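You operate a simulated robot arm through the tools that you are given. There is no shell and no other tool. Be economical: measure what you need, move in short steps, check, and stop when the job is done.

You are at the controls of a simulated two-armed robot. One attempt, no reset.

JOB
Let the coater cool, then swap its empty cartridge for the full one from the rack.
Fine: heater OFF and gauge under 50 before you unlock; empty one into the orange tray; lock again, run the grey holder BACK, belt knob OFF.

It is judged by the outcome, as a careful person would: the job done as asked, and still so three seconds after it is handed in. It fails if anything else is knocked over, pushed out of place, dropped, spilled or broken.

ROBOT AND FRAMES
Two 7-joint arms with two-finger grippers on one trunk, hanging from a carriage that runs on a gantry, over the field with the corners [1.13, 0.391], [-1.37, 0.39], [-1.37, -0.79], [1.13, -0.789] (x, y) and turns from -685 to 2 degrees about z. Base frame: it is fixed where the carriage stands at the start and does not move with it; the origin is on the floor, on the carriage's upright axis, x ahead of it, y to its left, z up. Lengths are in m, angles in degrees, forces in N, time in s.
The left shoulder is at the start at [0, 0.236, 1.6], the right one opposite. With the tool pointing down near the work surface each hand reaches from about 0.1 to 0.64 m from the robot's upright axis, wherever it stands, measured 20 degrees to its own side. Places, roughly: belt knob [1.1, 0.1, 0.9]; cartridge lock lever [1.3, 0.1, 1]; coater [0.8, 0.2, 1]; coater gauge [0.8, 0.1, 1.2]; coater heat knob [0.5, 0.1, 0.9]; grey cartridge [-4, -2, 1]; grey holder [1.1, 0.2, 0.9]; orange tray [1.1, 0.4, 0.9]; well on the coater [0.8, 0.2, 1.2]. Payload 3.43 kg a hand.
The tool frame of a hand sits at the grasp point between the pads (the TCP): z along the fingers, y along the line on which they close. The tips reach 0.03 m beyond it. The gripper opens to 0.104 m. The gripper's body begins 0.057 m behind the TCP.
Orientation is that of the tool frame in the base frame, as [roll, pitch, yaw] about the fixed x, y, z axes, in that order (R = Rz(yaw) Ry(pitch) Rx(roll)). With the fingers straight down and closing along the base's y, the tool's x points along the base's -x, its y along +y and its z along -z.

CONTROLS
- The arms move only by the tool servo_tool. It takes "left_deltas", "right_deltas" or both (then of equal length, played together; a hand with none holds still); each is text: rows parted by semicolons, each of 6 numbers parted by spaces: the shift along the tool's x, y, z in m, then the turn, a rotation vector about the tool's x, y, z in degrees. In form: x y z rx ry rz; .... A call has 1 to 10 rows; each row is the pose to reach, as a shift and turn from the pose commanded when the call began, along the tool's axes at that moment. "left_grip" and "right_grip" are, for a hand that has rows, the closure, from 0 (fully open) to 1 (shut), set as the call begins (left out, the last holds). Each row takes 0.2 s and may step no farther than 0.05 m and 8.6 degrees from the row before; otherwise, or with a gripper value out of range, the whole call is refused. Where a pose cannot be reached the arm comes as near as it can. A force on the tool above 50 N (or 10 N above the force at the start of the call, whichever is more), or a blocked arm, ends the call early, and 0.2 s more pass. The fingers move at their own pace (about 0.045 m/s each) and stop on an object; they squeeze with about 41 N. The grip force told is the motor's: it shows also when the fingers shut on nothing. Time passes only in rows, and 0.2 s behind the last, so rows that repeat a pose let the fingers close. The reply holds the time, the measured pose of the TCP, the force on the tool along the base axes, the opening and the grip force, in the units named above and with some noise, with the torque about the TCP (base axes, N m) and any sound that the robot's microphone picked up, and new pictures: "views" is both (left out), scene, wrist or none (wrist: the cameras of the hands that moved).
- Cameras (640 x 400 px; columns grow to the right, rows downward): "scene" is now at [0.2772, -0.0013, 1.7359]; the picture's right is [-0.01, -1.00, 0.00], its down [-0.77, 0.01, -0.63] and it looks along [0.63, -0.01, -0.77] (base axes); focal length 239 px, centre (320, 200). "left" rides on the left gripper at [0.067, -0.018, -0.09] in its tool frame; the picture's right is [0.25, 0.97, 0.00], its down [-0.73, 0.19, -0.66] and it looks along [-0.64, 0.17, 0.75] (tool axes); focal length 218 px, centre (320, 200). "right" rides on the right gripper at [0.067, 0.018, -0.09] in its tool frame; the picture's right is [-0.25, 0.97, 0.00], its down [-0.73, -0.19, -0.66] and it looks along [-0.64, -0.17, 0.75] (tool axes); focal length 218 px, centre (320, 200). There is no depth. A picture from a camera that has moved, and an enlarged one, comes with that camera's place and axes in the base frame and with its lens.
- move_column(by): slides the trunk up (or, below 0, down) by that many m; the arms and the scene camera ride with it, the base frame stays. It gives what a move gives, with no picture.
- base_move(legs): drives the robot by 1 to 6 legs, each [ahead, left, turn to the left] in m, m and degrees, along the robot's own axes; the way and the turn of a leg run together, so that a leg with both is an arc; at most 1.5 m and 180 degrees a leg. The arms and the cameras ride along, it lands a little off, and it stops where it bumps. It keeps to its track: a leg is cut to what the track allows. It gives what a move gives, and a new picture of the scene camera.
- turn_head(pan, tilt): turns the head with the scene camera to pan (to the left, within 86 degrees either way) and tilt (down, from -29 to 69), counted from straight ahead of the robot. It gives what a move gives, and a new picture of the scene camera.
- close_up(camera, box): a new picture of the part [left, top, right, bottom] of that camera's present view, enlarged. No time passes.
- job_done(): hands the job in; it is judged then, once.

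Work in short steps. Places have to be worked out from the pictures, the camera data and where the tool is seen: move nearer, look again, correct. Check each grasp and each placing, and mend what went wrong. You have 120 turns and 260 pictures in all, those below and enlarged ones among them. Open the grippers and draw the arms clear of the work before you hand the job in, unless the task says otherwise; then end with one line.

The tools are called after "Call:" as name(argument=value, ...) on one line, values as JSON. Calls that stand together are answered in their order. servo_tool: Moves the arms, as the interface text tells. Its arguments: {"type":"object","properties":{"left_deltas":{"type":"string"},"left_grip":{"type":"number"},"right_deltas":{"type":"string"},"right_grip":{"type":"number"},"views":{"type":"string","enum":["both","scene","wrist","none"]}},"required":[]} The other tools are called the same way: move_column (by) slides the trunk up or down; base_move (legs) drives the base; turn_head (pan, tilt) turns the head that bears the scene camera; close_up (camera, box) takes an enlarged picture of a part of a camera's view; job_done () hands the job in.

At the start:

```text
clock: 0.0
left_ee_pos: [0.466, 0.2588, 1.0004]
left_orientation: [-180.0, 0.0, 180.0]
left_force: [0.1, -0.2, 0.1]
left_torque: [-0.01, -0.01, 0.01]
left_gripper_width: 0.1042
left_grip_force: 0.1
right_ee_pos: [0.6521, -0.0968, 1.5128]
right_orientation: [180.0, -0.1, 179.9]
right_force: [0.3, 0.6, 0.2]
right_torque: [-0.01, 0.02, 0.01]
right_gripper_width: 0.1037
right_grip_force: 0.2
trunk travel left (down, up): [-0.51, 0.13]
robot x, y, heading: [0.001, -0.0006, 0.0]
head pan, tilt: [-0.8, 50.6]
```

scene: 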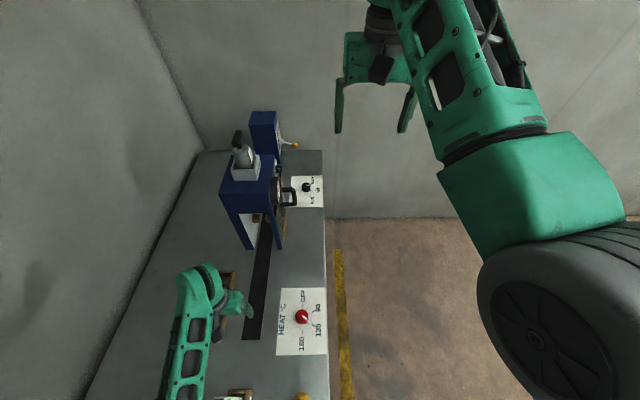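
right: 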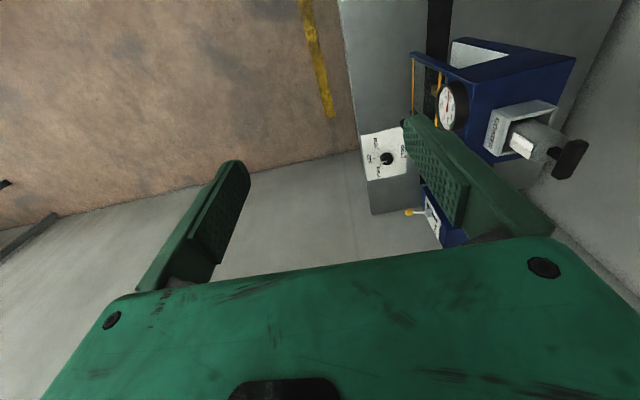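
left: 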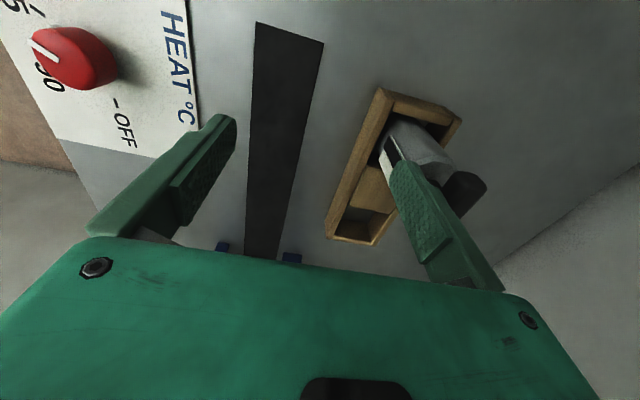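

The scene shows a bench with the coater, heat panel, belt panel, and a wooden rack beneath the left hand. I look closer at each before moving.

Call:
close_up(camera="scene", box=[190, 90, 350, 220])

Call:
close_up(camera="scene", box=[160, 250, 360, 400])

Call:
close_up(camera="right", box=[340, 20, 600, 250])

```text
3.08 times, centred on (270, 155) of scene
camera zoom: at [0.2772, -0.0013, 1.7359], right [-0.01, -1.0, 0.0], down [-0.77, 0.01, -0.63], along [0.63, -0.01, -0.77], focal length 734 px, centre (474, 338)
```

zoom: 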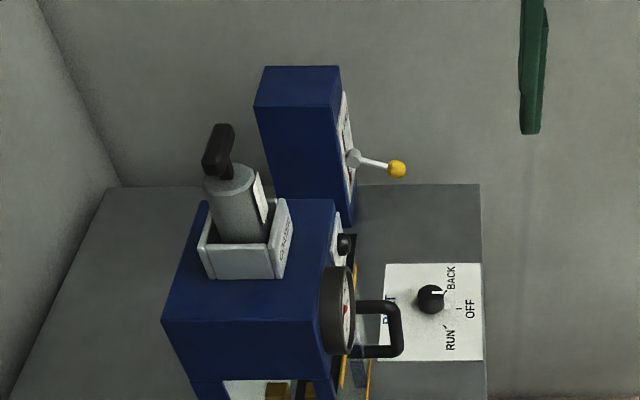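

```text
2.67 times, centred on (260, 325) of scene
camera zoom: at [0.2772, -0.0013, 1.7359], right [-0.01, -1.0, 0.0], down [-0.77, 0.01, -0.63], along [0.63, -0.01, -0.77], focal length 636 px, centre (480, -133)
```

zoom: 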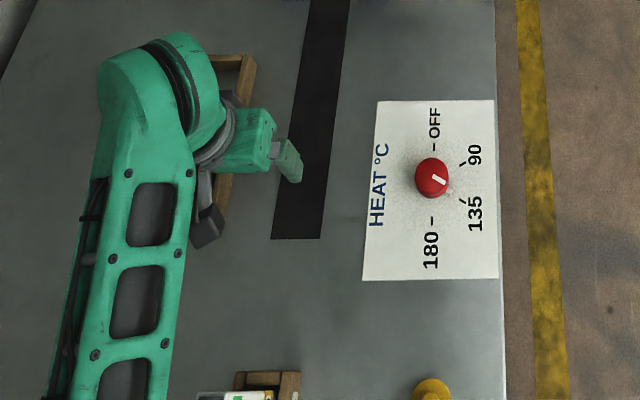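

```text
1.74 times, centred on (470, 135) of right
camera zoom: at [0.585, -0.0812, 1.6009], right [0.25, 0.97, 0.0], down [0.73, -0.19, 0.66], along [0.64, -0.17, -0.75], focal length 380 px, centre (59, 313)
```

zoom: 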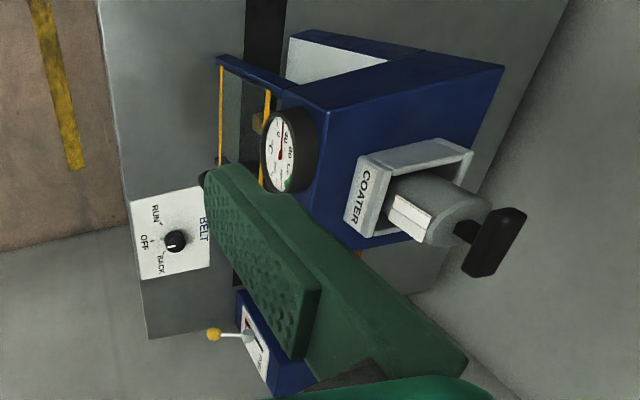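

Next I turn the head to see the bench below/left, where the rack and other items lie.

Call:
turn_head(pan=25, tilt=69)

Call:
close_up(camera="left", box=[220, 0, 540, 280])

```text
clock: 0.9
left_ee_pos: [0.4661, 0.2579, 0.9995]
left_orientation: [180.0, -0.1, 179.9]
left_force: [-0.1, 0.0, -0.3]
left_torque: [0.0, -0.04, 0.01]
left_gripper_width: 0.104
left_grip_force: 0.1
right_ee_pos: [0.6519, -0.0962, 1.5121]
right_orientation: [-179.9, 0.0, -180.0]
right_force: [-0.1, 0.1, -0.3]
right_torque: [0.02, -0.01, 0.05]
right_gripper_width: 0.1043
right_grip_force: 0.0
trunk travel left (down, up): [-0.51, 0.13]
robot x, y, heading: [-0.0006, -0.0035, -0.0]
head pan, tilt: [25.0, 68.8]
camera scene: at [0.2515, 0.0233, 1.7148], right [0.42, -0.91, 0.0], down [-0.84, -0.39, -0.36], along [0.33, 0.15, -0.93], focal length 239 px, centre (320, 200)
```

scene: 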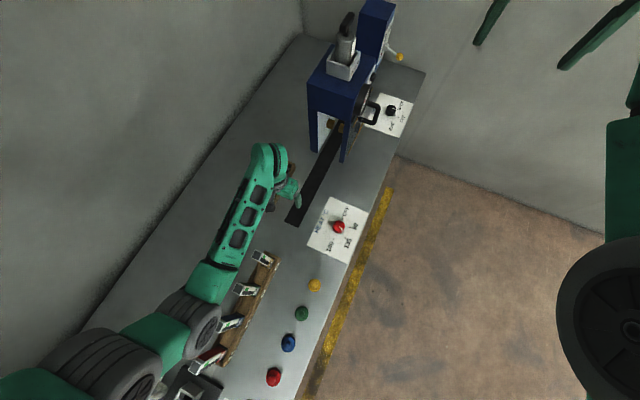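

```text
1.43 times, centred on (380, 140) of left
camera zoom: at [0.3991, 0.2414, 1.0898], right [-0.25, 0.97, 0.0], down [0.73, 0.19, 0.66], along [0.64, 0.17, -0.75], focal length 312 px, centre (234, 286)
```

zoom: 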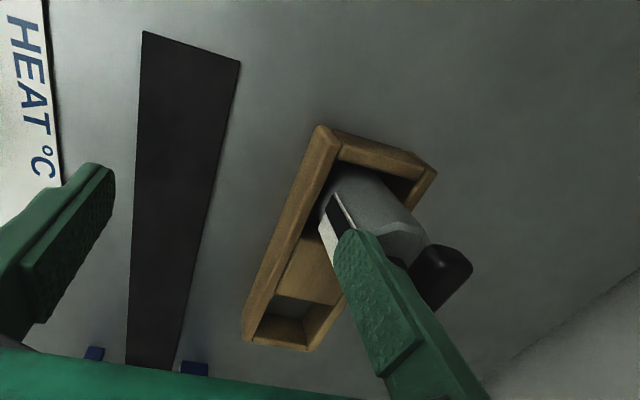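

The rack (wooden box) with a grey cartridge is right by the left hand. I lift the left hand straight up to free the view.

Call:
servo_tool(left_deltas="0 0 -0.05 0 0 0; 0 0 -0.1 0 0 0; 0 0 -0.15 0 0 0; 0 0 -0.2 0 0 0; 0 0 -0.25 0 0 0")

```text
clock: 2.1
left_ee_pos: [0.4656, 0.2609, 1.2501]
left_orientation: [180.0, -0.3, -180.0]
left_force: [0.0, 0.1, -1.3]
left_torque: [-0.02, 0.03, -0.02]
left_gripper_width: 0.1041
left_grip_force: 0.2
right_ee_pos: [0.6519, -0.0966, 1.5131]
right_orientation: [180.0, 0.1, -179.9]
right_force: [0.6, 0.2, 0.5]
right_torque: [-0.03, 0.06, -0.04]
right_gripper_width: 0.1042
right_grip_force: 0.0
trunk travel left (down, up): [-0.51, 0.13]
robot x, y, heading: [0.0008, 0.0029, 0.0]
head pan, tilt: [25.0, 68.8]
camera scene: at [0.2523, 0.0238, 1.7153], right [0.42, -0.91, 0.0], down [-0.84, -0.39, -0.36], along [0.33, 0.15, -0.93], focal length 239 px, centre (320, 200)
camera left: at [0.3991, 0.2436, 1.3397], right [-0.25, 0.97, 0.0], down [0.73, 0.19, 0.65], along [0.63, 0.17, -0.76], focal length 218 px, centre (320, 200)
```

scene: 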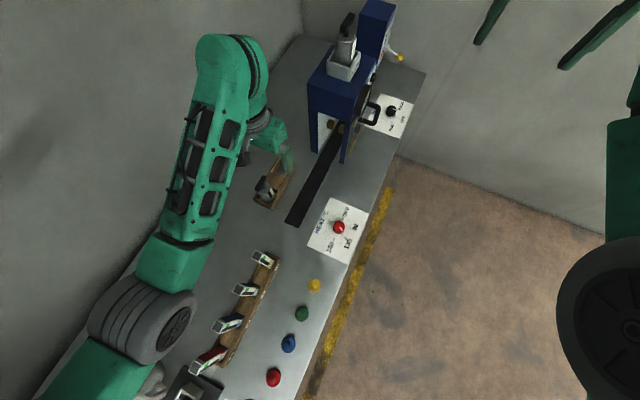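
left: 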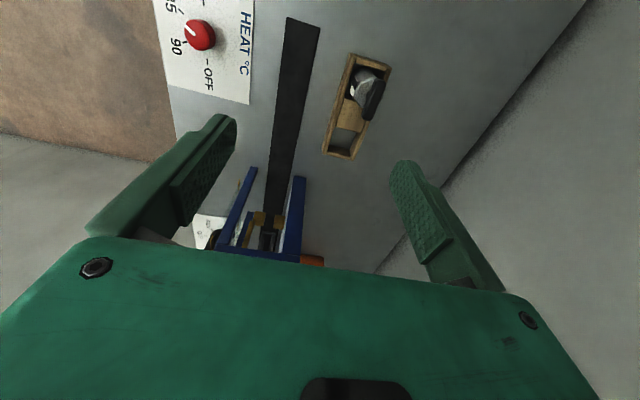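

The left hand sits clear now. Zoom in on the heat knob and the rack cartridge.

Call:
close_up(camera="left", box=[150, 0, 270, 100])

Call:
close_up(camera="left", box=[310, 40, 410, 170])

Call:
close_up(camera="scene", box=[290, 0, 430, 160])

Call:
close_up(camera="scene", box=[140, 240, 330, 400])

```text
4.00 times, centred on (210, 50) of left
camera zoom: at [0.3991, 0.2436, 1.3397], right [-0.25, 0.97, 0.0], down [0.73, 0.19, 0.65], along [0.63, 0.17, -0.76], focal length 873 px, centre (760, 800)
```

zoom: 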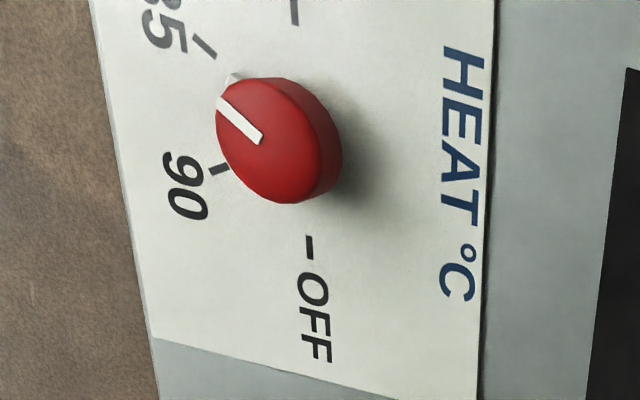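

```text
3.08 times, centred on (360, 105) of left
camera zoom: at [0.3991, 0.2436, 1.3397], right [-0.25, 0.97, 0.0], down [0.73, 0.19, 0.65], along [0.63, 0.17, -0.76], focal length 672 px, centre (197, 492)
```

zoom: 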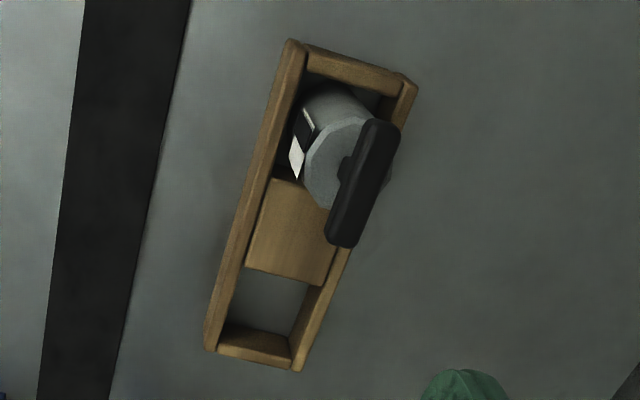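

```text
2.50 times, centred on (360, 80) of scene
camera zoom: at [0.2523, 0.0238, 1.7153], right [0.42, -0.91, 0.0], down [-0.84, -0.39, -0.36], along [0.33, 0.15, -0.93], focal length 597 px, centre (220, 500)
```

zoom: 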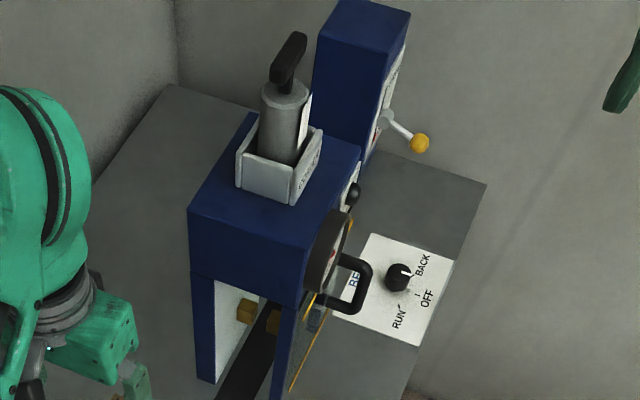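

```text
2.50 times, centred on (235, 320) of scene
camera zoom: at [0.2523, 0.0238, 1.7153], right [0.42, -0.91, 0.0], down [-0.84, -0.39, -0.36], along [0.33, 0.15, -0.93], focal length 597 px, centre (532, -100)
```

zoom: 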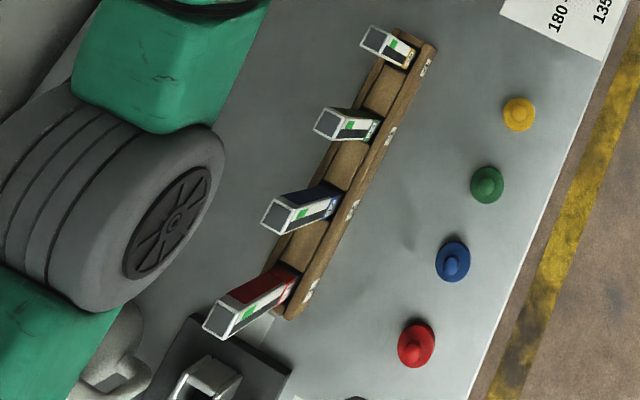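

The heat knob points between 90 and 135; OFF lies toward +x, so it needs about 105° counter-clockwise from above. I move the left hand over the knob at about (0.478, 0.056), staying high.

Call:
servo_tool(left_deltas="-0.002 -0.03 0.03 0 0 0; -0.004 -0.06 0.06 0 0 0; -0.006 -0.09 0.09 0 0 0; -0.008 -0.12 0.12 0 0 0; -0.01 -0.15 0.15 0 0 0; -0.012 -0.18 0.18 0 0 0; -0.012 -0.205 0.21 0 0 0")

Call:
turn_head(pan=0, tilt=60)

```text
clock: 3.7
left_ee_pos: [0.4766, 0.0551, 1.0432]
left_orientation: [-179.9, 0.1, 180.0]
left_force: [-0.3, -0.3, -0.4]
left_torque: [0.01, 0.03, 0.0]
left_gripper_width: 0.1041
left_grip_force: 0.0
right_ee_pos: [0.6519, -0.0984, 1.5122]
right_orientation: [-180.0, 0.0, 180.0]
right_force: [0.6, -0.8, 0.3]
right_torque: [-0.02, 0.01, -0.05]
right_gripper_width: 0.1041
right_grip_force: 0.0
trunk travel left (down, up): [-0.51, 0.13]
robot x, y, heading: [0.0003, 0.0003, -0.2]
head pan, tilt: [25.0, 68.8]
camera scene: at [0.2514, 0.0233, 1.7148], right [0.42, -0.91, 0.0], down [-0.84, -0.39, -0.36], along [0.33, 0.15, -0.93], focal length 239 px, centre (320, 200)
camera left: at [0.4091, 0.0374, 1.1331], right [-0.25, 0.97, 0.0], down [0.73, 0.19, 0.66], along [0.64, 0.17, -0.75], focal length 218 px, centre (320, 200)
```

scene: 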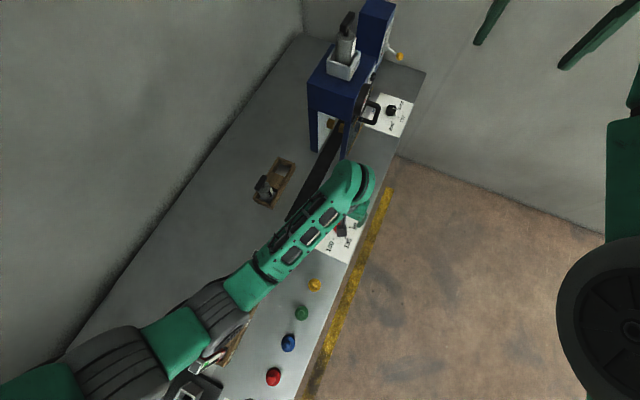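
left: 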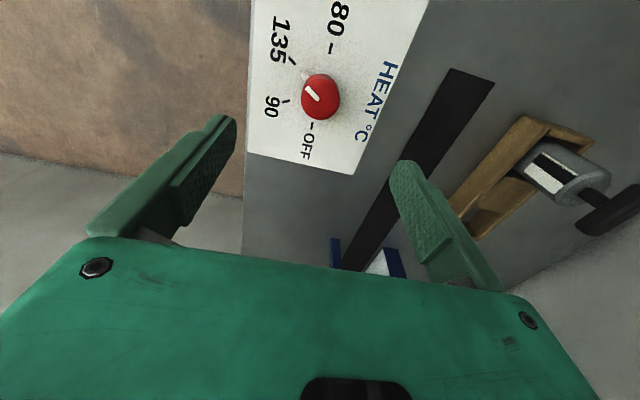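

```text
clock: 4.6
left_ee_pos: [0.476, 0.0555, 1.0436]
left_orientation: [-179.9, 0.1, -180.0]
left_force: [0.0, -0.2, 0.3]
left_torque: [-0.03, 0.01, 0.0]
left_gripper_width: 0.1038
left_grip_force: 0.1
right_ee_pos: [0.6516, -0.0968, 1.5112]
right_orientation: [-180.0, 0.1, -180.0]
right_force: [-0.3, 1.1, 0.5]
right_torque: [-0.02, -0.03, 0.0]
right_gripper_width: 0.1041
right_grip_force: 0.0
trunk travel left (down, up): [-0.51, 0.13]
robot x, y, heading: [-0.0015, -0.0001, -0.3]
head pan, tilt: [0.0, 60.0]
camera scene: at [0.2674, -0.0002, 1.7241], right [0.0, -1.0, 0.0], down [-0.87, 0.0, -0.5], along [0.5, 0.0, -0.87], focal length 239 px, centre (320, 200)
```

scene: 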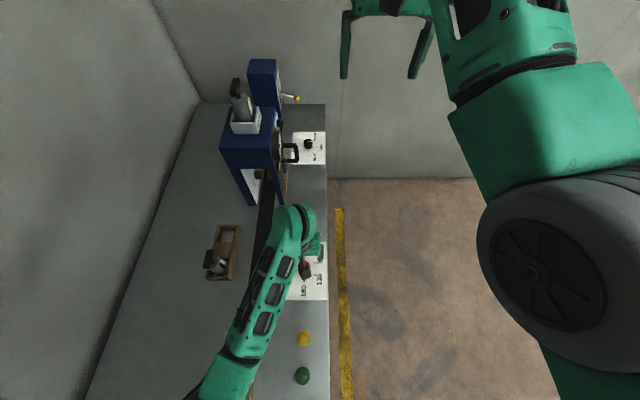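

The knob is centred under the hand at about (0.4755, 0.056). I pre-turn the hand +56° and descend to z≈0.905 with the fingers open.

Call:
servo_tool(left_deltas="0 0 0.02 0 0 8; 0 0 0.04 0 0 16; 0 0 0.06 0 0 24; 0 0 0.08 0 0 32; 0 0 0.1 0 0 40; 0 0 0.12 0 0 48; 0 0 0.136 0 0 56", views="wrist")

```text
clock: 6.2
left_ee_pos: [0.4773, 0.0517, 0.9053]
left_orientation: [180.0, 0.0, 123.7]
left_force: [-0.5, -0.3, -0.3]
left_torque: [0.0, 0.0, -0.03]
left_gripper_width: 0.1041
left_grip_force: 0.0
right_ee_pos: [0.65, -0.0968, 1.5122]
right_orientation: [179.9, 0.0, -180.0]
right_force: [0.5, 0.3, -0.4]
right_torque: [0.0, -0.02, 0.0]
right_gripper_width: 0.104
right_grip_force: 0.0
trunk travel left (down, up): [-0.51, 0.13]
robot x, y, heading: [-0.0016, 0.0018, -0.1]
head pan, tilt: [0.0, 60.0]
camera left: at [0.4256, 0.0982, 0.9946], right [0.66, 0.75, 0.0], down [0.56, -0.5, 0.66], along [0.49, -0.44, -0.75], focal length 218 px, centre (320, 200)
```

left: 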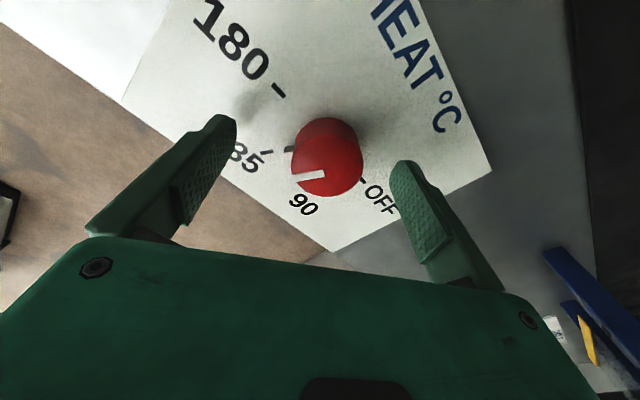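

Knob lies between the fingers, about 5 mm off in y. I correct and lower slightly, then close the grip.

Call:
servo_tool(left_deltas="0.004 0.003 0.008 0 0 0; 0.004 0.003 0.008 0 0 0; 0.004 0.003 0.008 0 0 0; 0.004 0.003 0.008 0 0 0; 0.004 0.003 0.008 0 0 0; 0.004 0.003 0.008 0 0 0", left_grip=1, views="wrist")

```text
clock: 7.6
left_ee_pos: [0.4779, 0.0566, 0.8975]
left_orientation: [180.0, 0.0, 124.0]
left_force: [4.9, 0.7, -5.0]
left_torque: [-0.36, 0.19, 0.01]
left_gripper_width: 0.0414
left_grip_force: 44.8
right_ee_pos: [0.6529, -0.096, 1.5117]
right_orientation: [180.0, 0.0, 180.0]
right_force: [-0.3, -0.9, 0.6]
right_torque: [0.01, -0.01, -0.01]
right_gripper_width: 0.1041
right_grip_force: 0.0
trunk travel left (down, up): [-0.51, 0.13]
robot x, y, heading: [0.0013, 0.0011, -0.1]
head pan, tilt: [0.0, 60.0]
camera left: at [0.4269, 0.1029, 0.9865], right [0.66, 0.75, 0.0], down [0.57, -0.5, 0.66], along [0.49, -0.43, -0.75], focal length 218 px, centre (320, 200)
```

left: 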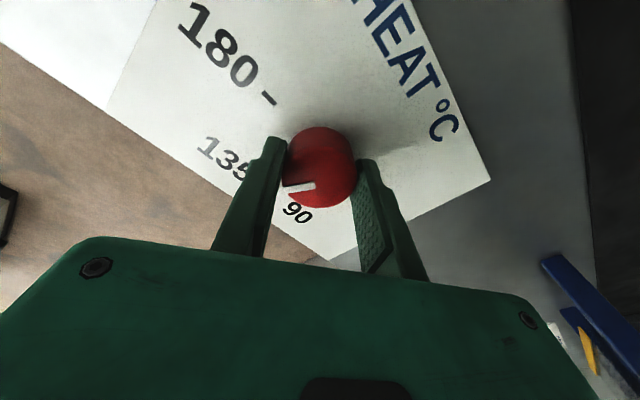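

Knob gripped (41 mm). Turning 80° counter-clockwise toward OFF.

Call:
servo_tool(left_deltas="0 0 0 0 0 -8; 0 0 0 0 0 -16; 0 0 0 0 0 -24; 0 0 0 0 0 -32; 0 0 0 0 0 -40; 0 0 0 0 0 -48; 0 0 0 0 0 -56; 0 0 0 0 0 -64; 0 0 0 0 0 -72; 0 0 0 0 0 -80", views="wrist")

```text
clock: 9.3
left_ee_pos: [0.4672, 0.0553, 0.909]
left_orientation: [-179.7, -0.5, -176.3]
left_force: [15.6, -18.4, -22.8]
left_torque: [-0.44, -0.52, -0.27]
left_gripper_width: 0.0406
left_grip_force: 45.2
left hand out of reach, approached as far as the arm can: row 8
right_ee_pos: [0.6534, -0.1011, 1.513]
right_orientation: [-179.7, 0.0, 179.9]
right_force: [0.2, 0.3, 1.1]
right_torque: [0.0, -0.01, 0.01]
right_gripper_width: 0.1038
right_grip_force: 0.0
trunk travel left (down, up): [-0.51, 0.13]
robot x, y, heading: [-0.0023, 0.0014, -0.5]
head pan, tilt: [0.0, 60.0]
stopped in row 8 (left hand): the force on the tool passed its limit at 119 N (the readings are from after the stop); the commanded pose is now the measured one
camera left: at [0.4028, 0.0341, 0.9988], right [-0.32, 0.95, 0.0], down [0.72, 0.24, 0.65], along [0.62, 0.2, -0.76], focal length 218 px, centre (320, 200)
```

left: 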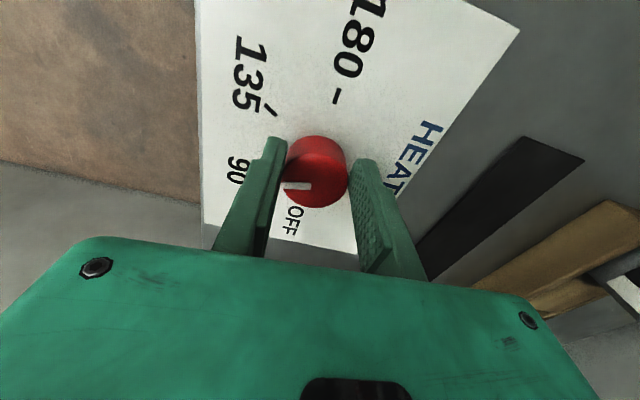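

The arm hit its wrist limit near yaw 184° and stopped; the knob turned about 60°. I release, rise, rotate back and re-grip.

Call:
servo_tool(left_deltas="0 0 0 0 0 0; 0 0 0 0 0 0; 0 0 0 0 0 0; 0 0 0 0 0 0; 0 0 -0.03 0 0 4; 0 0 -0.06 0 0 10", left_grip=0, views="wrist")

```text
clock: 10.8
left_ee_pos: [0.4671, 0.0602, 0.9654]
left_orientation: [-179.8, -0.6, 174.0]
left_force: [0.8, -0.3, 0.4]
left_torque: [-0.02, 0.0, 0.02]
left_gripper_width: 0.1041
left_grip_force: 0.0
right_ee_pos: [0.6535, -0.0984, 1.512]
right_orientation: [-180.0, 0.1, 179.9]
right_force: [0.5, 1.0, -0.8]
right_torque: [-0.02, 0.02, -0.04]
right_gripper_width: 0.1041
right_grip_force: 0.0
trunk travel left (down, up): [-0.51, 0.13]
robot x, y, heading: [-0.0008, -0.0019, 0.0]
head pan, tilt: [0.0, 60.0]
camera left: at [0.3994, 0.0497, 1.0567], right [-0.15, 0.99, 0.0], down [0.75, 0.11, 0.65], along [0.64, 0.1, -0.76], focal length 218 px, centre (320, 200)
```

left: 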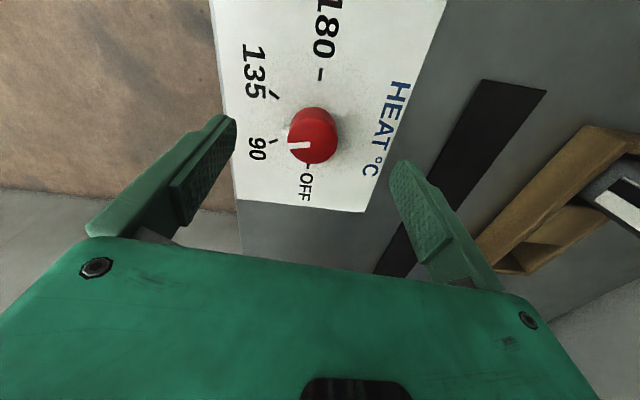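

Rotating back to yaw ≈104° and re-descending around the knob.

Call:
servo_tool(left_deltas="-0.005 -0.001 0 0 0 8; -0.01 -0.002 0 0 0 16; -0.01 -0.002 0 0 0 24; -0.01 -0.002 0 0 0 32; -0.01 -0.002 0 0 0 40; -0.01 -0.002 0.01 0 0 48; -0.01 -0.002 0.025 0 0 56; -0.01 -0.002 0.045 0 0 64; -0.01 -0.002 0.066 0 0 70", views="wrist")

```text
clock: 12.8
left_ee_pos: [0.4757, 0.0568, 0.9024]
left_orientation: [-179.4, -0.2, 104.0]
left_force: [-0.4, 0.2, 0.2]
left_torque: [0.02, 0.02, -0.03]
left_gripper_width: 0.1039
left_grip_force: 0.1
right_ee_pos: [0.652, -0.099, 1.5113]
right_orientation: [-179.9, 0.0, 179.8]
right_force: [-0.8, 0.7, 0.7]
right_torque: [-0.04, -0.01, 0.0]
right_gripper_width: 0.1043
right_grip_force: 0.1
trunk travel left (down, up): [-0.51, 0.13]
robot x, y, heading: [0.0016, -0.0021, -0.2]
head pan, tilt: [0.0, 60.0]
camera left: at [0.4429, 0.1181, 0.9922], right [0.88, 0.48, -0.01], down [0.37, -0.66, 0.65], along [0.31, -0.58, -0.76], focal length 218 px, centre (320, 200)
```

left: 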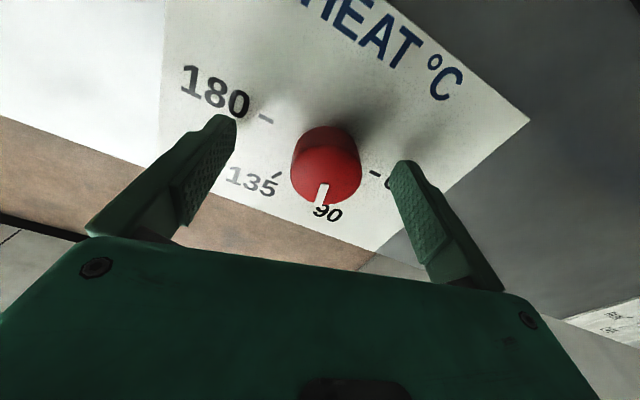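

Pointer is now a bit past 90 on the hot side; about 68° remain. Close the grip, then turn.

Call:
servo_tool(left_deltas="0 0 0.004 0 0 0; 0 0 0.004 0 0 0; 0 0 0.004 0 0 0; 0 0 0.004 0 0 0; 0 0 0.004 0 0 0", left_grip=1, views="none")

Call:
servo_tool(left_deltas="0 0 0 0 0 -8; 0 0 0 0 0 -16; 0 0 0 0 0 -24; 0 0 0 0 0 -32; 0 0 0 0 0 -40; 0 0 0 0 0 -48; 0 0 0 0 0 -56; 0 0 0 0 0 -62; 0 0 0 0 0 -68", views="wrist")

```text
clock: 13.9
left_ee_pos: [0.4792, 0.0594, 0.8987]
left_orientation: [-179.7, 0.0, 104.1]
left_force: [13.3, 3.2, -8.8]
left_torque: [0.09, -1.12, 0.04]
left_gripper_width: 0.0415
left_grip_force: 39.6
right_ee_pos: [0.6541, -0.0973, 1.5136]
right_orientation: [-180.0, 0.1, 179.9]
right_force: [0.1, -0.6, -0.1]
right_torque: [0.0, 0.04, 0.0]
right_gripper_width: 0.1039
right_grip_force: 0.0
trunk travel left (down, up): [-0.51, 0.13]
robot x, y, heading: [0.0003, -0.0011, -0.2]
head pan, tilt: [0.0, 60.0]
```

```text
clock: 15.9
left_ee_pos: [0.4777, 0.0558, 0.8988]
left_orientation: [-179.6, -0.5, 172.2]
left_force: [6.3, -10.9, 0.3]
left_torque: [-0.02, -0.49, -0.01]
left_gripper_width: 0.0413
left_grip_force: 45.1
right_ee_pos: [0.6533, -0.0989, 1.513]
right_orientation: [-179.9, 0.1, 179.9]
right_force: [-0.7, -0.5, -0.6]
right_torque: [-0.01, -0.01, 0.03]
right_gripper_width: 0.1042
right_grip_force: 0.1
trunk travel left (down, up): [-0.51, 0.13]
robot x, y, heading: [0.0044, -0.0018, -0.2]
head pan, tilt: [0.0, 60.0]
camera left: at [0.4091, 0.0485, 0.99], right [-0.12, 0.99, 0.0], down [0.76, 0.09, 0.65], along [0.64, 0.08, -0.76], focal length 218 px, centre (320, 200)
```

left: 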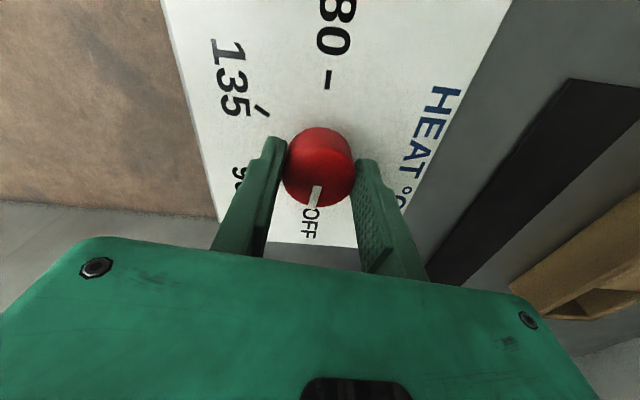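

Pointer looks at or very near OFF. Release and lift to check.

Call:
servo_tool(left_deltas="0 0 0 0 0 0; 0 0 0 0 0 0; 0 0 0 0 0 0; 0 0 0 0 0 0; 0 0 -0.05 0 0 0; 0 0 -0.1 0 0 0", left_grip=0, views="none")

Call:
close_up(camera="left", box=[240, 40, 400, 160])

```text
clock: 17.4
left_ee_pos: [0.4741, 0.058, 0.999]
left_orientation: [-179.8, -0.7, 172.2]
left_force: [0.0, 0.0, -0.3]
left_torque: [0.0, -0.02, -0.01]
left_gripper_width: 0.1038
left_grip_force: 0.1
right_ee_pos: [0.6517, -0.0996, 1.5117]
right_orientation: [-179.9, 0.0, 179.8]
right_force: [-0.5, 0.3, -0.6]
right_torque: [-0.01, 0.0, -0.02]
right_gripper_width: 0.1045
right_grip_force: 0.0
trunk travel left (down, up): [-0.51, 0.13]
robot x, y, heading: [0.0018, -0.0022, 0.0]
head pan, tilt: [0.0, 60.0]
```

```text
3.33 times, centred on (320, 100) of left
camera zoom: at [0.4064, 0.0497, 1.0904], right [-0.12, 0.99, 0.0], down [0.76, 0.09, 0.65], along [0.64, 0.08, -0.76], focal length 728 px, centre (320, 533)
```

zoom: 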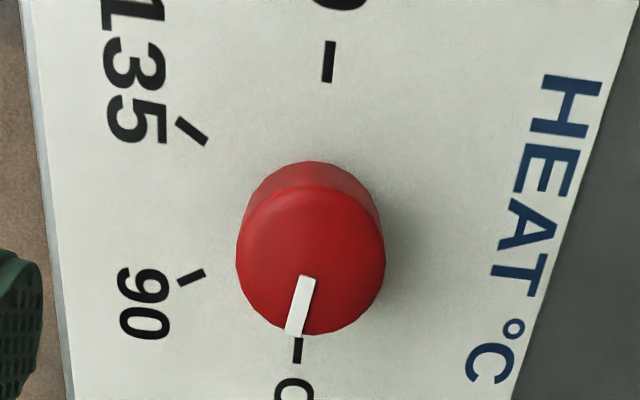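

The pointer is ~6° short of the OFF tick. I re-grip and nudge it that little bit.

Call:
servo_tool(left_deltas="-0.003 0 0.05 0 0 8; -0.003 0 0.1 0 0 8", views="none")

Call:
servo_tool(left_deltas="0 0 0 0 0 0; 0 0 0 0 0 0; 0 0 0 0 0 0; 0 0 0 0 0 0; 0 0 0 0 0 0; 0 0 0 0 0 -4; 0 0 0 0 0 -7; 0 0 0 0 0 -7", left_grip=1, views="none")

Call:
servo_tool(left_deltas="0 0 0 0 0 0; 0 0 0 0 0 0; 0 0 0 0 0 0; 0 0 0 0 0 0; 0 0 -0.05 0 0 0; 0 0 -0.1 0 0 0", left_grip=0, views="none")

Call:
close_up(camera="left", box=[240, 40, 400, 160])

```text
clock: 17.9
left_ee_pos: [0.4814, 0.0576, 0.8997]
left_orientation: [-179.7, -0.5, 164.0]
left_force: [-0.3, -0.7, -0.9]
left_torque: [0.0, -0.01, -0.02]
left_gripper_width: 0.1041
left_grip_force: 0.1
right_ee_pos: [0.6521, -0.0979, 1.5125]
right_orientation: [180.0, 0.1, 180.0]
right_force: [0.5, -0.4, -0.1]
right_torque: [-0.01, 0.02, 0.0]
right_gripper_width: 0.1042
right_grip_force: 0.1
trunk travel left (down, up): [-0.51, 0.13]
robot x, y, heading: [-0.0023, 0.0007, -0.0]
head pan, tilt: [0.0, 60.0]
```

```text
clock: 19.8
left_ee_pos: [0.4786, 0.0559, 0.8982]
left_orientation: [-179.7, -0.7, 171.0]
left_force: [-1.7, -9.1, -0.1]
left_torque: [0.31, -0.07, 0.0]
left_gripper_width: 0.0412
left_grip_force: 45.0
right_ee_pos: [0.6506, -0.1001, 1.5122]
right_orientation: [-179.9, 0.0, 179.9]
right_force: [-0.4, -0.3, -0.7]
right_torque: [0.0, 0.01, -0.03]
right_gripper_width: 0.1041
right_grip_force: 0.0
trunk travel left (down, up): [-0.51, 0.13]
robot x, y, heading: [-0.0017, 0.0007, -0.1]
head pan, tilt: [0.0, 60.0]
```

```text
clock: 21.1
left_ee_pos: [0.4803, 0.06, 0.9993]
left_orientation: [-179.7, -0.7, 171.1]
left_force: [0.2, -0.1, 0.1]
left_torque: [0.02, -0.03, 0.0]
left_gripper_width: 0.1041
left_grip_force: 0.1
right_ee_pos: [0.6529, -0.0986, 1.5127]
right_orientation: [-180.0, 0.0, 179.9]
right_force: [-0.2, -0.1, -0.4]
right_torque: [0.02, 0.01, -0.01]
right_gripper_width: 0.104
right_grip_force: 0.0
trunk travel left (down, up): [-0.51, 0.13]
robot x, y, heading: [-0.0034, -0.0017, -0.1]
head pan, tilt: [0.0, 60.0]
```

```text
3.33 times, centred on (320, 100) of left
camera zoom: at [0.4117, 0.0531, 1.0899], right [-0.1, 0.99, 0.0], down [0.76, 0.08, 0.65], along [0.64, 0.06, -0.76], focal length 728 px, centre (320, 533)
```

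zoom: 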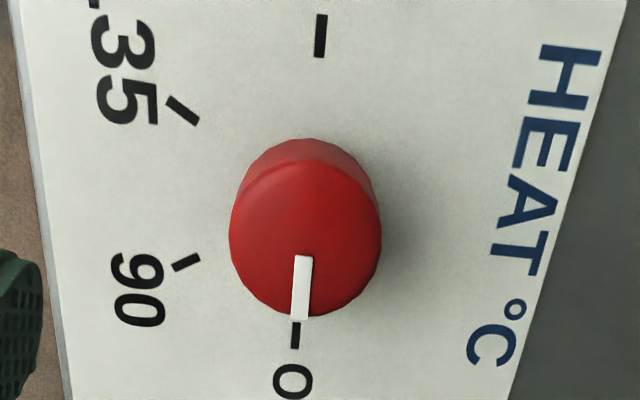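

Heater is at OFF. I raise the left arm well clear, then drive right to look at the coater's front and gauge.

Call:
servo_tool(left_deltas="0 0 -0.05 0 0 0; 0 0 -0.1 0 0 0; 0 0 -0.15 0 0 0; 0 0 -0.2 0 0 0; 0 0 -0.25 0 0 0; 0 0 -0.3 0 0 0; 0 0 -0.35 0 0 0; 0 0 -0.4 0 0 0; 0 0 -0.45 0 0 0", views="none")

Call:
base_move(legs=[[0.25, -0.5, 0]])

Call:
turn_head(pan=55, tilt=40)

```text
clock: 23.1
left_ee_pos: [0.5053, 0.0525, 1.3777]
left_orientation: [-179.7, -0.3, 171.1]
left_force: [0.6, -0.7, -0.5]
left_torque: [0.01, 0.0, -0.05]
left_gripper_width: 0.1038
left_grip_force: 0.0
left hand out of reach, approached as far as the arm can: row 7, 8, 9
right_ee_pos: [0.6518, -0.0974, 1.5121]
right_orientation: [180.0, 0.0, 179.8]
right_force: [0.2, -0.5, 0.3]
right_torque: [-0.05, 0.02, 0.04]
right_gripper_width: 0.1039
right_grip_force: 0.1
trunk travel left (down, up): [-0.51, 0.13]
robot x, y, heading: [-0.0009, -0.0022, -0.1]
head pan, tilt: [0.0, 60.0]
```

```text
clock: 26.3
left_ee_pos: [0.7565, -0.4318, 1.3776]
left_orientation: [-179.8, -0.3, 171.3]
left_force: [0.7, -0.1, 0.1]
left_torque: [-0.01, 0.02, -0.01]
left_gripper_width: 0.1042
left_grip_force: 0.1
right_ee_pos: [0.9028, -0.5807, 1.512]
right_orientation: [-180.0, 0.0, -179.9]
right_force: [-0.1, 1.2, 0.6]
right_torque: [-0.01, -0.01, 0.01]
right_gripper_width: 0.1038
right_grip_force: 0.1
trunk travel left (down, up): [-0.51, 0.13]
robot x, y, heading: [0.2518, -0.4841, 0.3]
head pan, tilt: [0.0, 60.0]
camera scene: at [0.5193, -0.4854, 1.7241], right [0.0, -1.0, 0.0], down [-0.87, 0.0, -0.5], along [0.5, 0.0, -0.87], focal length 239 px, centre (320, 200)
```

scene: 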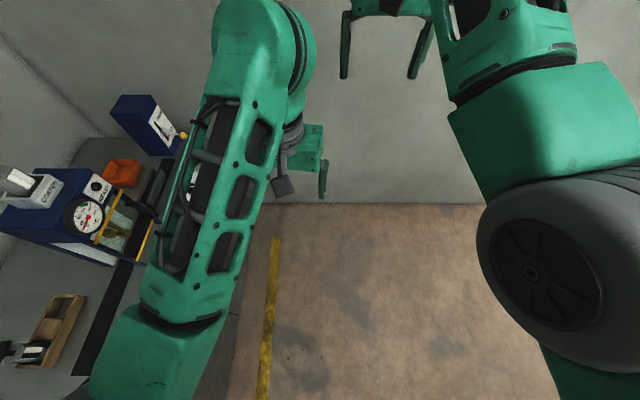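

```text
clock: 27.5
left_ee_pos: [0.7569, -0.4324, 1.3787]
left_orientation: [-179.8, -0.2, 171.3]
left_force: [0.7, 0.7, 0.2]
left_torque: [-0.02, -0.01, -0.03]
left_gripper_width: 0.104
left_grip_force: 0.0
right_ee_pos: [0.9036, -0.582, 1.5118]
right_orientation: [180.0, 0.0, -179.9]
right_force: [0.8, -0.3, -0.9]
right_torque: [0.0, -0.04, -0.01]
right_gripper_width: 0.1039
right_grip_force: 0.2
trunk travel left (down, up): [-0.51, 0.13]
robot x, y, heading: [0.2502, -0.4865, 0.3]
head pan, tilt: [55.0, 40.0]
camera scene: at [0.5013, -0.4158, 1.7508], right [0.82, -0.57, 0.0], down [-0.37, -0.53, -0.77], along [0.44, 0.63, -0.64], focal length 239 px, centre (320, 200)
```

scene: 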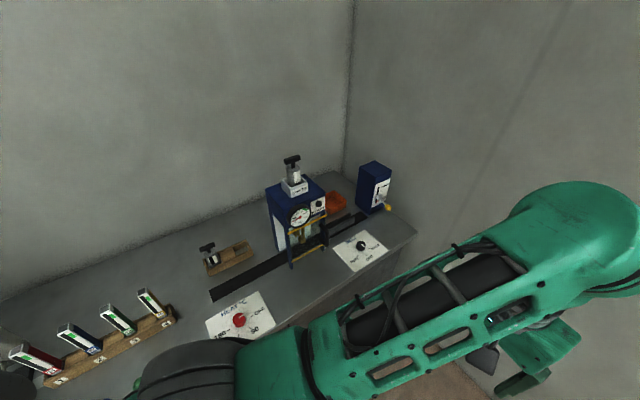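

Call:
close_up(camera="scene", box=[255, 145, 355, 265])

Call:
close_up(camera="scene", box=[320, 150, 420, 275])

Call:
close_up(camera="scene", box=[280, 190, 340, 240])

```text
3.33 times, centred on (305, 205) of scene
camera zoom: at [0.5013, -0.4158, 1.7508], right [0.82, -0.57, 0.0], down [-0.37, -0.53, -0.77], along [0.44, 0.63, -0.64], focal length 796 px, centre (370, 183)
```

zoom: 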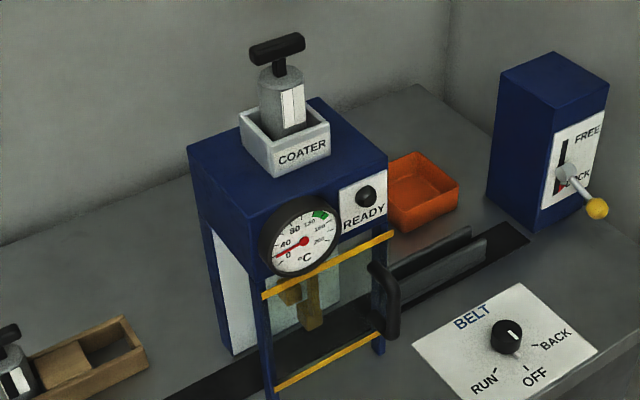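

```text
3.20 times, centred on (370, 212) of scene
camera zoom: at [0.5013, -0.4158, 1.7508], right [0.82, -0.57, 0.0], down [-0.37, -0.53, -0.77], along [0.44, 0.63, -0.64], focal length 764 px, centre (160, 160)
```

zoom: 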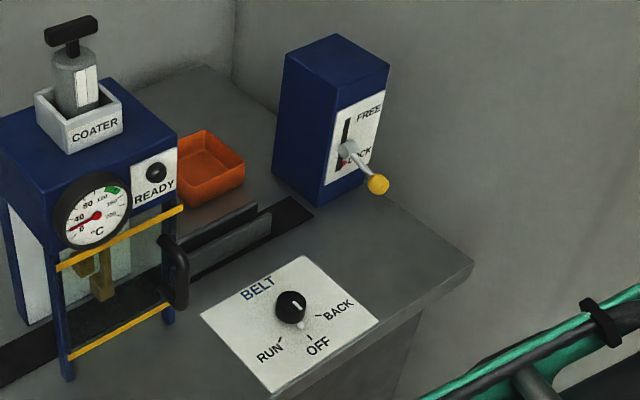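

```text
8.00 times, centred on (310, 215) of scene
camera zoom: at [0.5013, -0.4158, 1.7508], right [0.82, -0.57, 0.0], down [-0.37, -0.53, -0.77], along [0.44, 0.63, -0.64], focal length 1909 px, centre (400, 80)
```

zoom: 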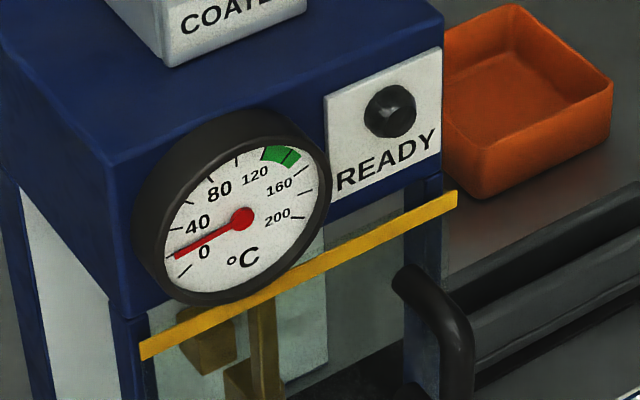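

The gauge reads about 20 °C (<50), heater OFF; the lever box shows FREE up / LOCK down with the ball near (1.31, 0.125, 0.94). I turn the robot to face the bench (+y) by turning right 270°, with the arms high.

Call:
base_move(legs=[[0, 0, -135], [0, 0, -135]])

Call:
turn_head(pan=0, tilt=50)

```text
clock: 39.3
left_ee_pos: [0.2373, 0.023, 1.3774]
left_orientation: [-179.7, -0.4, -103.2]
left_force: [-0.6, -0.6, 0.0]
left_torque: [-0.02, -0.01, 0.0]
left_gripper_width: 0.1037
left_grip_force: 0.1
right_ee_pos: [0.3988, 0.1567, 1.5115]
right_orientation: [-179.9, 0.0, -94.3]
right_force: [0.7, 0.2, 1.0]
right_torque: [0.01, 0.02, -0.02]
right_gripper_width: 0.1042
right_grip_force: 0.0
trunk travel left (down, up): [-0.51, 0.13]
robot x, y, heading: [0.247, -0.4849, 85.7]
head pan, tilt: [55.0, 40.0]
camera scene: at [0.202, -0.2327, 1.7509], right [0.63, 0.77, 0.0], down [0.5, -0.41, -0.77], along [-0.59, 0.49, -0.64], focal length 239 px, centre (320, 200)
```

scene: 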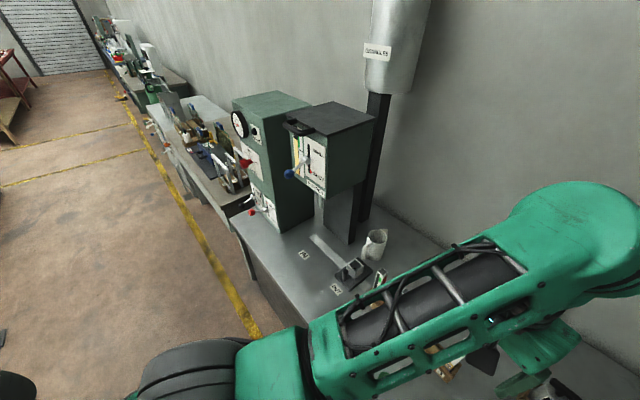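

```text
clock: 40.5
left_ee_pos: [0.238, 0.0221, 1.3777]
left_orientation: [-179.9, -0.4, -103.2]
left_force: [0.8, -0.1, -0.2]
left_torque: [-0.01, 0.01, 0.0]
left_gripper_width: 0.1039
left_grip_force: 0.0
right_ee_pos: [0.3974, 0.1566, 1.512]
right_orientation: [-180.0, -0.1, -94.3]
right_force: [-0.5, 0.1, 1.4]
right_torque: [0.01, -0.01, -0.04]
right_gripper_width: 0.104
right_grip_force: 0.1
trunk travel left (down, up): [-0.51, 0.13]
robot x, y, heading: [0.2514, -0.4864, 85.7]
head pan, tilt: [0.0, 50.0]
camera scene: at [0.2735, -0.2098, 1.7367], right [1.0, -0.07, 0.0], down [-0.06, -0.76, -0.64], along [0.05, 0.64, -0.77], focal length 239 px, centre (320, 200)
```

scene: 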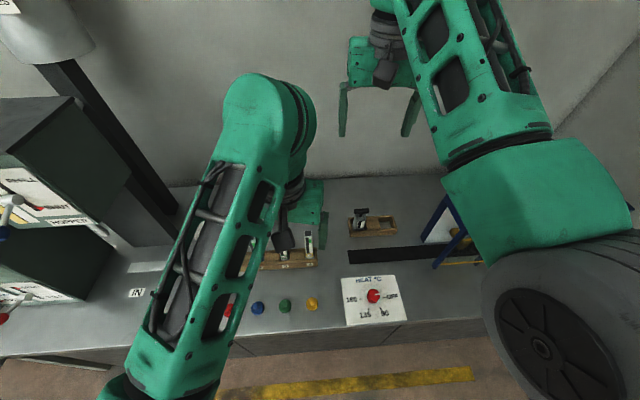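

The view confirms the layout. I now drive right along the bench toward x≈1.0, correcting heading to 90°.

Call:
base_move(legs=[[0, 0, 4.3], [0.0, -0.72, 0]])

```text
clock: 45.0
left_ee_pos: [0.9385, 0.0103, 1.3773]
left_orientation: [-179.7, -0.2, -100.4]
left_force: [0.8, -0.1, -0.5]
left_torque: [0.01, -0.01, 0.01]
left_gripper_width: 0.1039
left_grip_force: 0.1
right_ee_pos: [1.0919, 0.1532, 1.5132]
right_orientation: [-179.9, 0.1, -91.4]
right_force: [-1.0, -0.1, 0.2]
right_torque: [0.02, 0.02, 0.0]
right_gripper_width: 0.1039
right_grip_force: 0.1
trunk travel left (down, up): [-0.51, 0.13]
robot x, y, heading: [0.9742, -0.4981, 88.5]
head pan, tilt: [0.0, 50.0]
camera scene: at [0.9861, -0.2191, 1.7367], right [1.0, -0.03, 0.0], down [-0.02, -0.77, -0.64], along [0.02, 0.64, -0.77], focal length 239 px, centre (320, 200)
```

scene: 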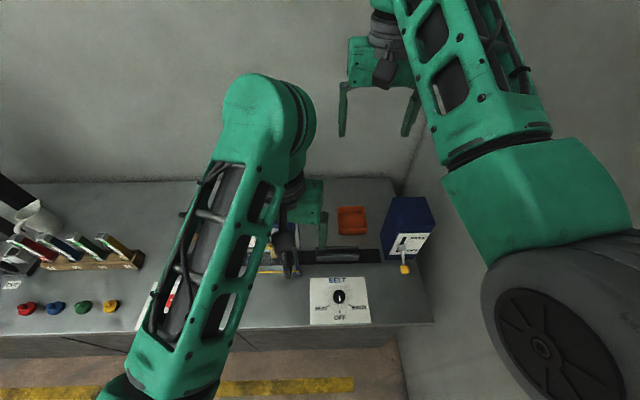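

From this view the lever ball projects to about (1.30, 0.12, 0.94). I zoom on it, and draw the left arm back/left.

Call:
close_up(camera="scene", box=[300, 185, 450, 330])

Call:
servo_tool(left_deltas="0.025 0.035 0 0 0 0; 0.05 0.07 0 0 0 0; 0.075 0.105 0 0 0 0; 0.1 0.14 0 0 0 0; 0.125 0.175 0 0 0 0; 0.15 0.21 0 0 0 0", views="none")

Call:
base_move(legs=[[0.2, -0.05, 1.5]])

```text
2.76 times, centred on (375, 258) of scene
camera zoom: at [0.9861, -0.2191, 1.7367], right [1.0, -0.03, 0.0], down [-0.02, -0.77, -0.64], along [0.02, 0.64, -0.77], focal length 658 px, centre (168, 41)
```

zoom: 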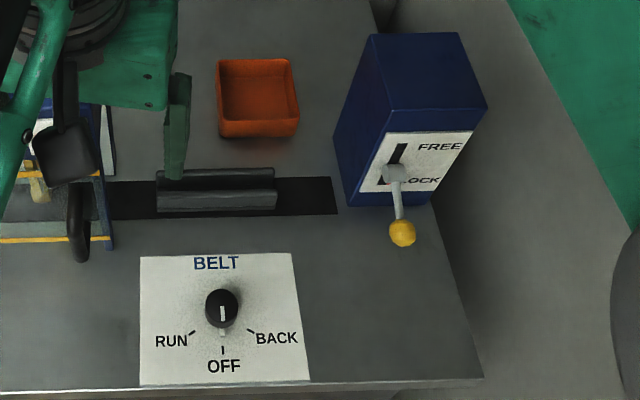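

```text
clock: 46.4
left_ee_pos: [0.7084, -0.0519, 1.2547]
left_orientation: [-179.8, -0.3, -100.4]
left_force: [-0.3, -1.4, -3.5]
left_torque: [0.12, -0.01, 0.01]
left_gripper_width: 0.1043
left_grip_force: 0.1
left hand out of reach, approached as far as the arm can: row 1, 2, 3, 4, 5, 6
right_ee_pos: [1.0915, 0.1509, 1.5108]
right_orientation: [-179.9, -0.2, -91.5]
right_force: [-0.6, -0.9, -0.9]
right_torque: [0.03, 0.03, 0.01]
right_gripper_width: 0.1038
right_grip_force: 0.0
trunk travel left (down, up): [-0.51, 0.13]
robot x, y, heading: [0.9773, -0.4979, 88.6]
head pan, tilt: [0.0, 50.0]
```

```text
clock: 48.0
left_ee_pos: [0.7503, 0.1499, 1.2592]
left_orientation: [-180.0, 0.3, -98.8]
left_force: [-0.1, -0.5, -0.3]
left_torque: [-0.02, 0.0, 0.04]
left_gripper_width: 0.1038
left_grip_force: 0.0
right_ee_pos: [1.1265, 0.3637, 1.5113]
right_orientation: [180.0, 0.0, -89.9]
right_force: [1.2, -0.7, 0.0]
right_torque: [0.04, 0.01, -0.01]
right_gripper_width: 0.104
right_grip_force: 0.1
trunk travel left (down, up): [-0.51, 0.13]
robot x, y, heading: [1.0316, -0.2911, 90.1]
head pan, tilt: [0.0, 50.0]
camera scene: at [1.0305, -0.0118, 1.7367], right [1.0, 0.0, 0.0], down [0.0, -0.77, -0.64], along [0.0, 0.64, -0.77], focal length 239 px, centre (320, 200)
```

scene: 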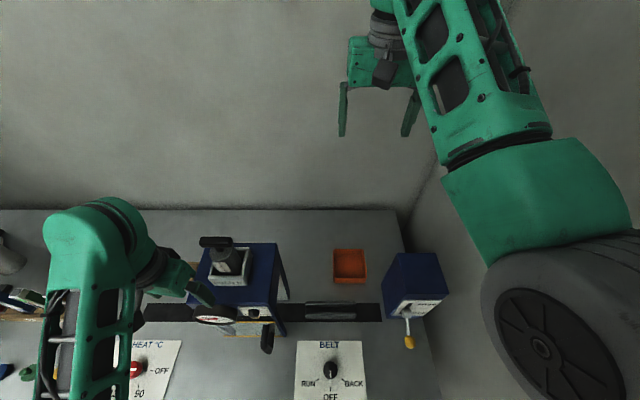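

The left hand dropped to 1.26 m and is now close to the coater (no contact force). I check its camera before moving it.

Call:
close_up(camera="left", box=[0, 0, 640, 400])

Call:
close_up(camera="scene", box=[120, 220, 300, 370])

```text
1.00 times, centred on (320, 200) of left (not enlarged: the box is as wide or as high as the picture)
camera zoom: at [0.7568, 0.0813, 1.3485], right [-0.99, -0.1, 0.0], down [-0.08, 0.75, 0.66], along [-0.07, 0.66, -0.75], focal length 218 px, centre (320, 200)
```

zoom: 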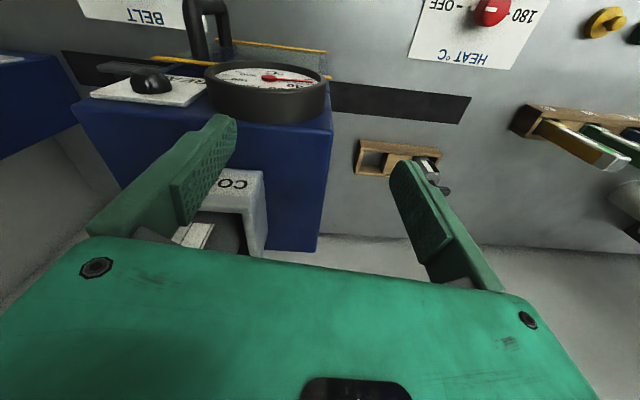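

```text
2.67 times, centred on (210, 295) of scene
camera zoom: at [1.0305, -0.0118, 1.7367], right [1.0, 0.0, 0.0], down [0.0, -0.77, -0.64], along [0.0, 0.64, -0.77], focal length 636 px, centre (613, -53)
```

zoom: 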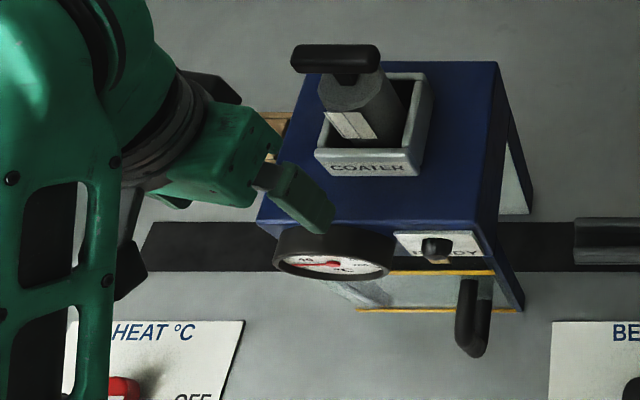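

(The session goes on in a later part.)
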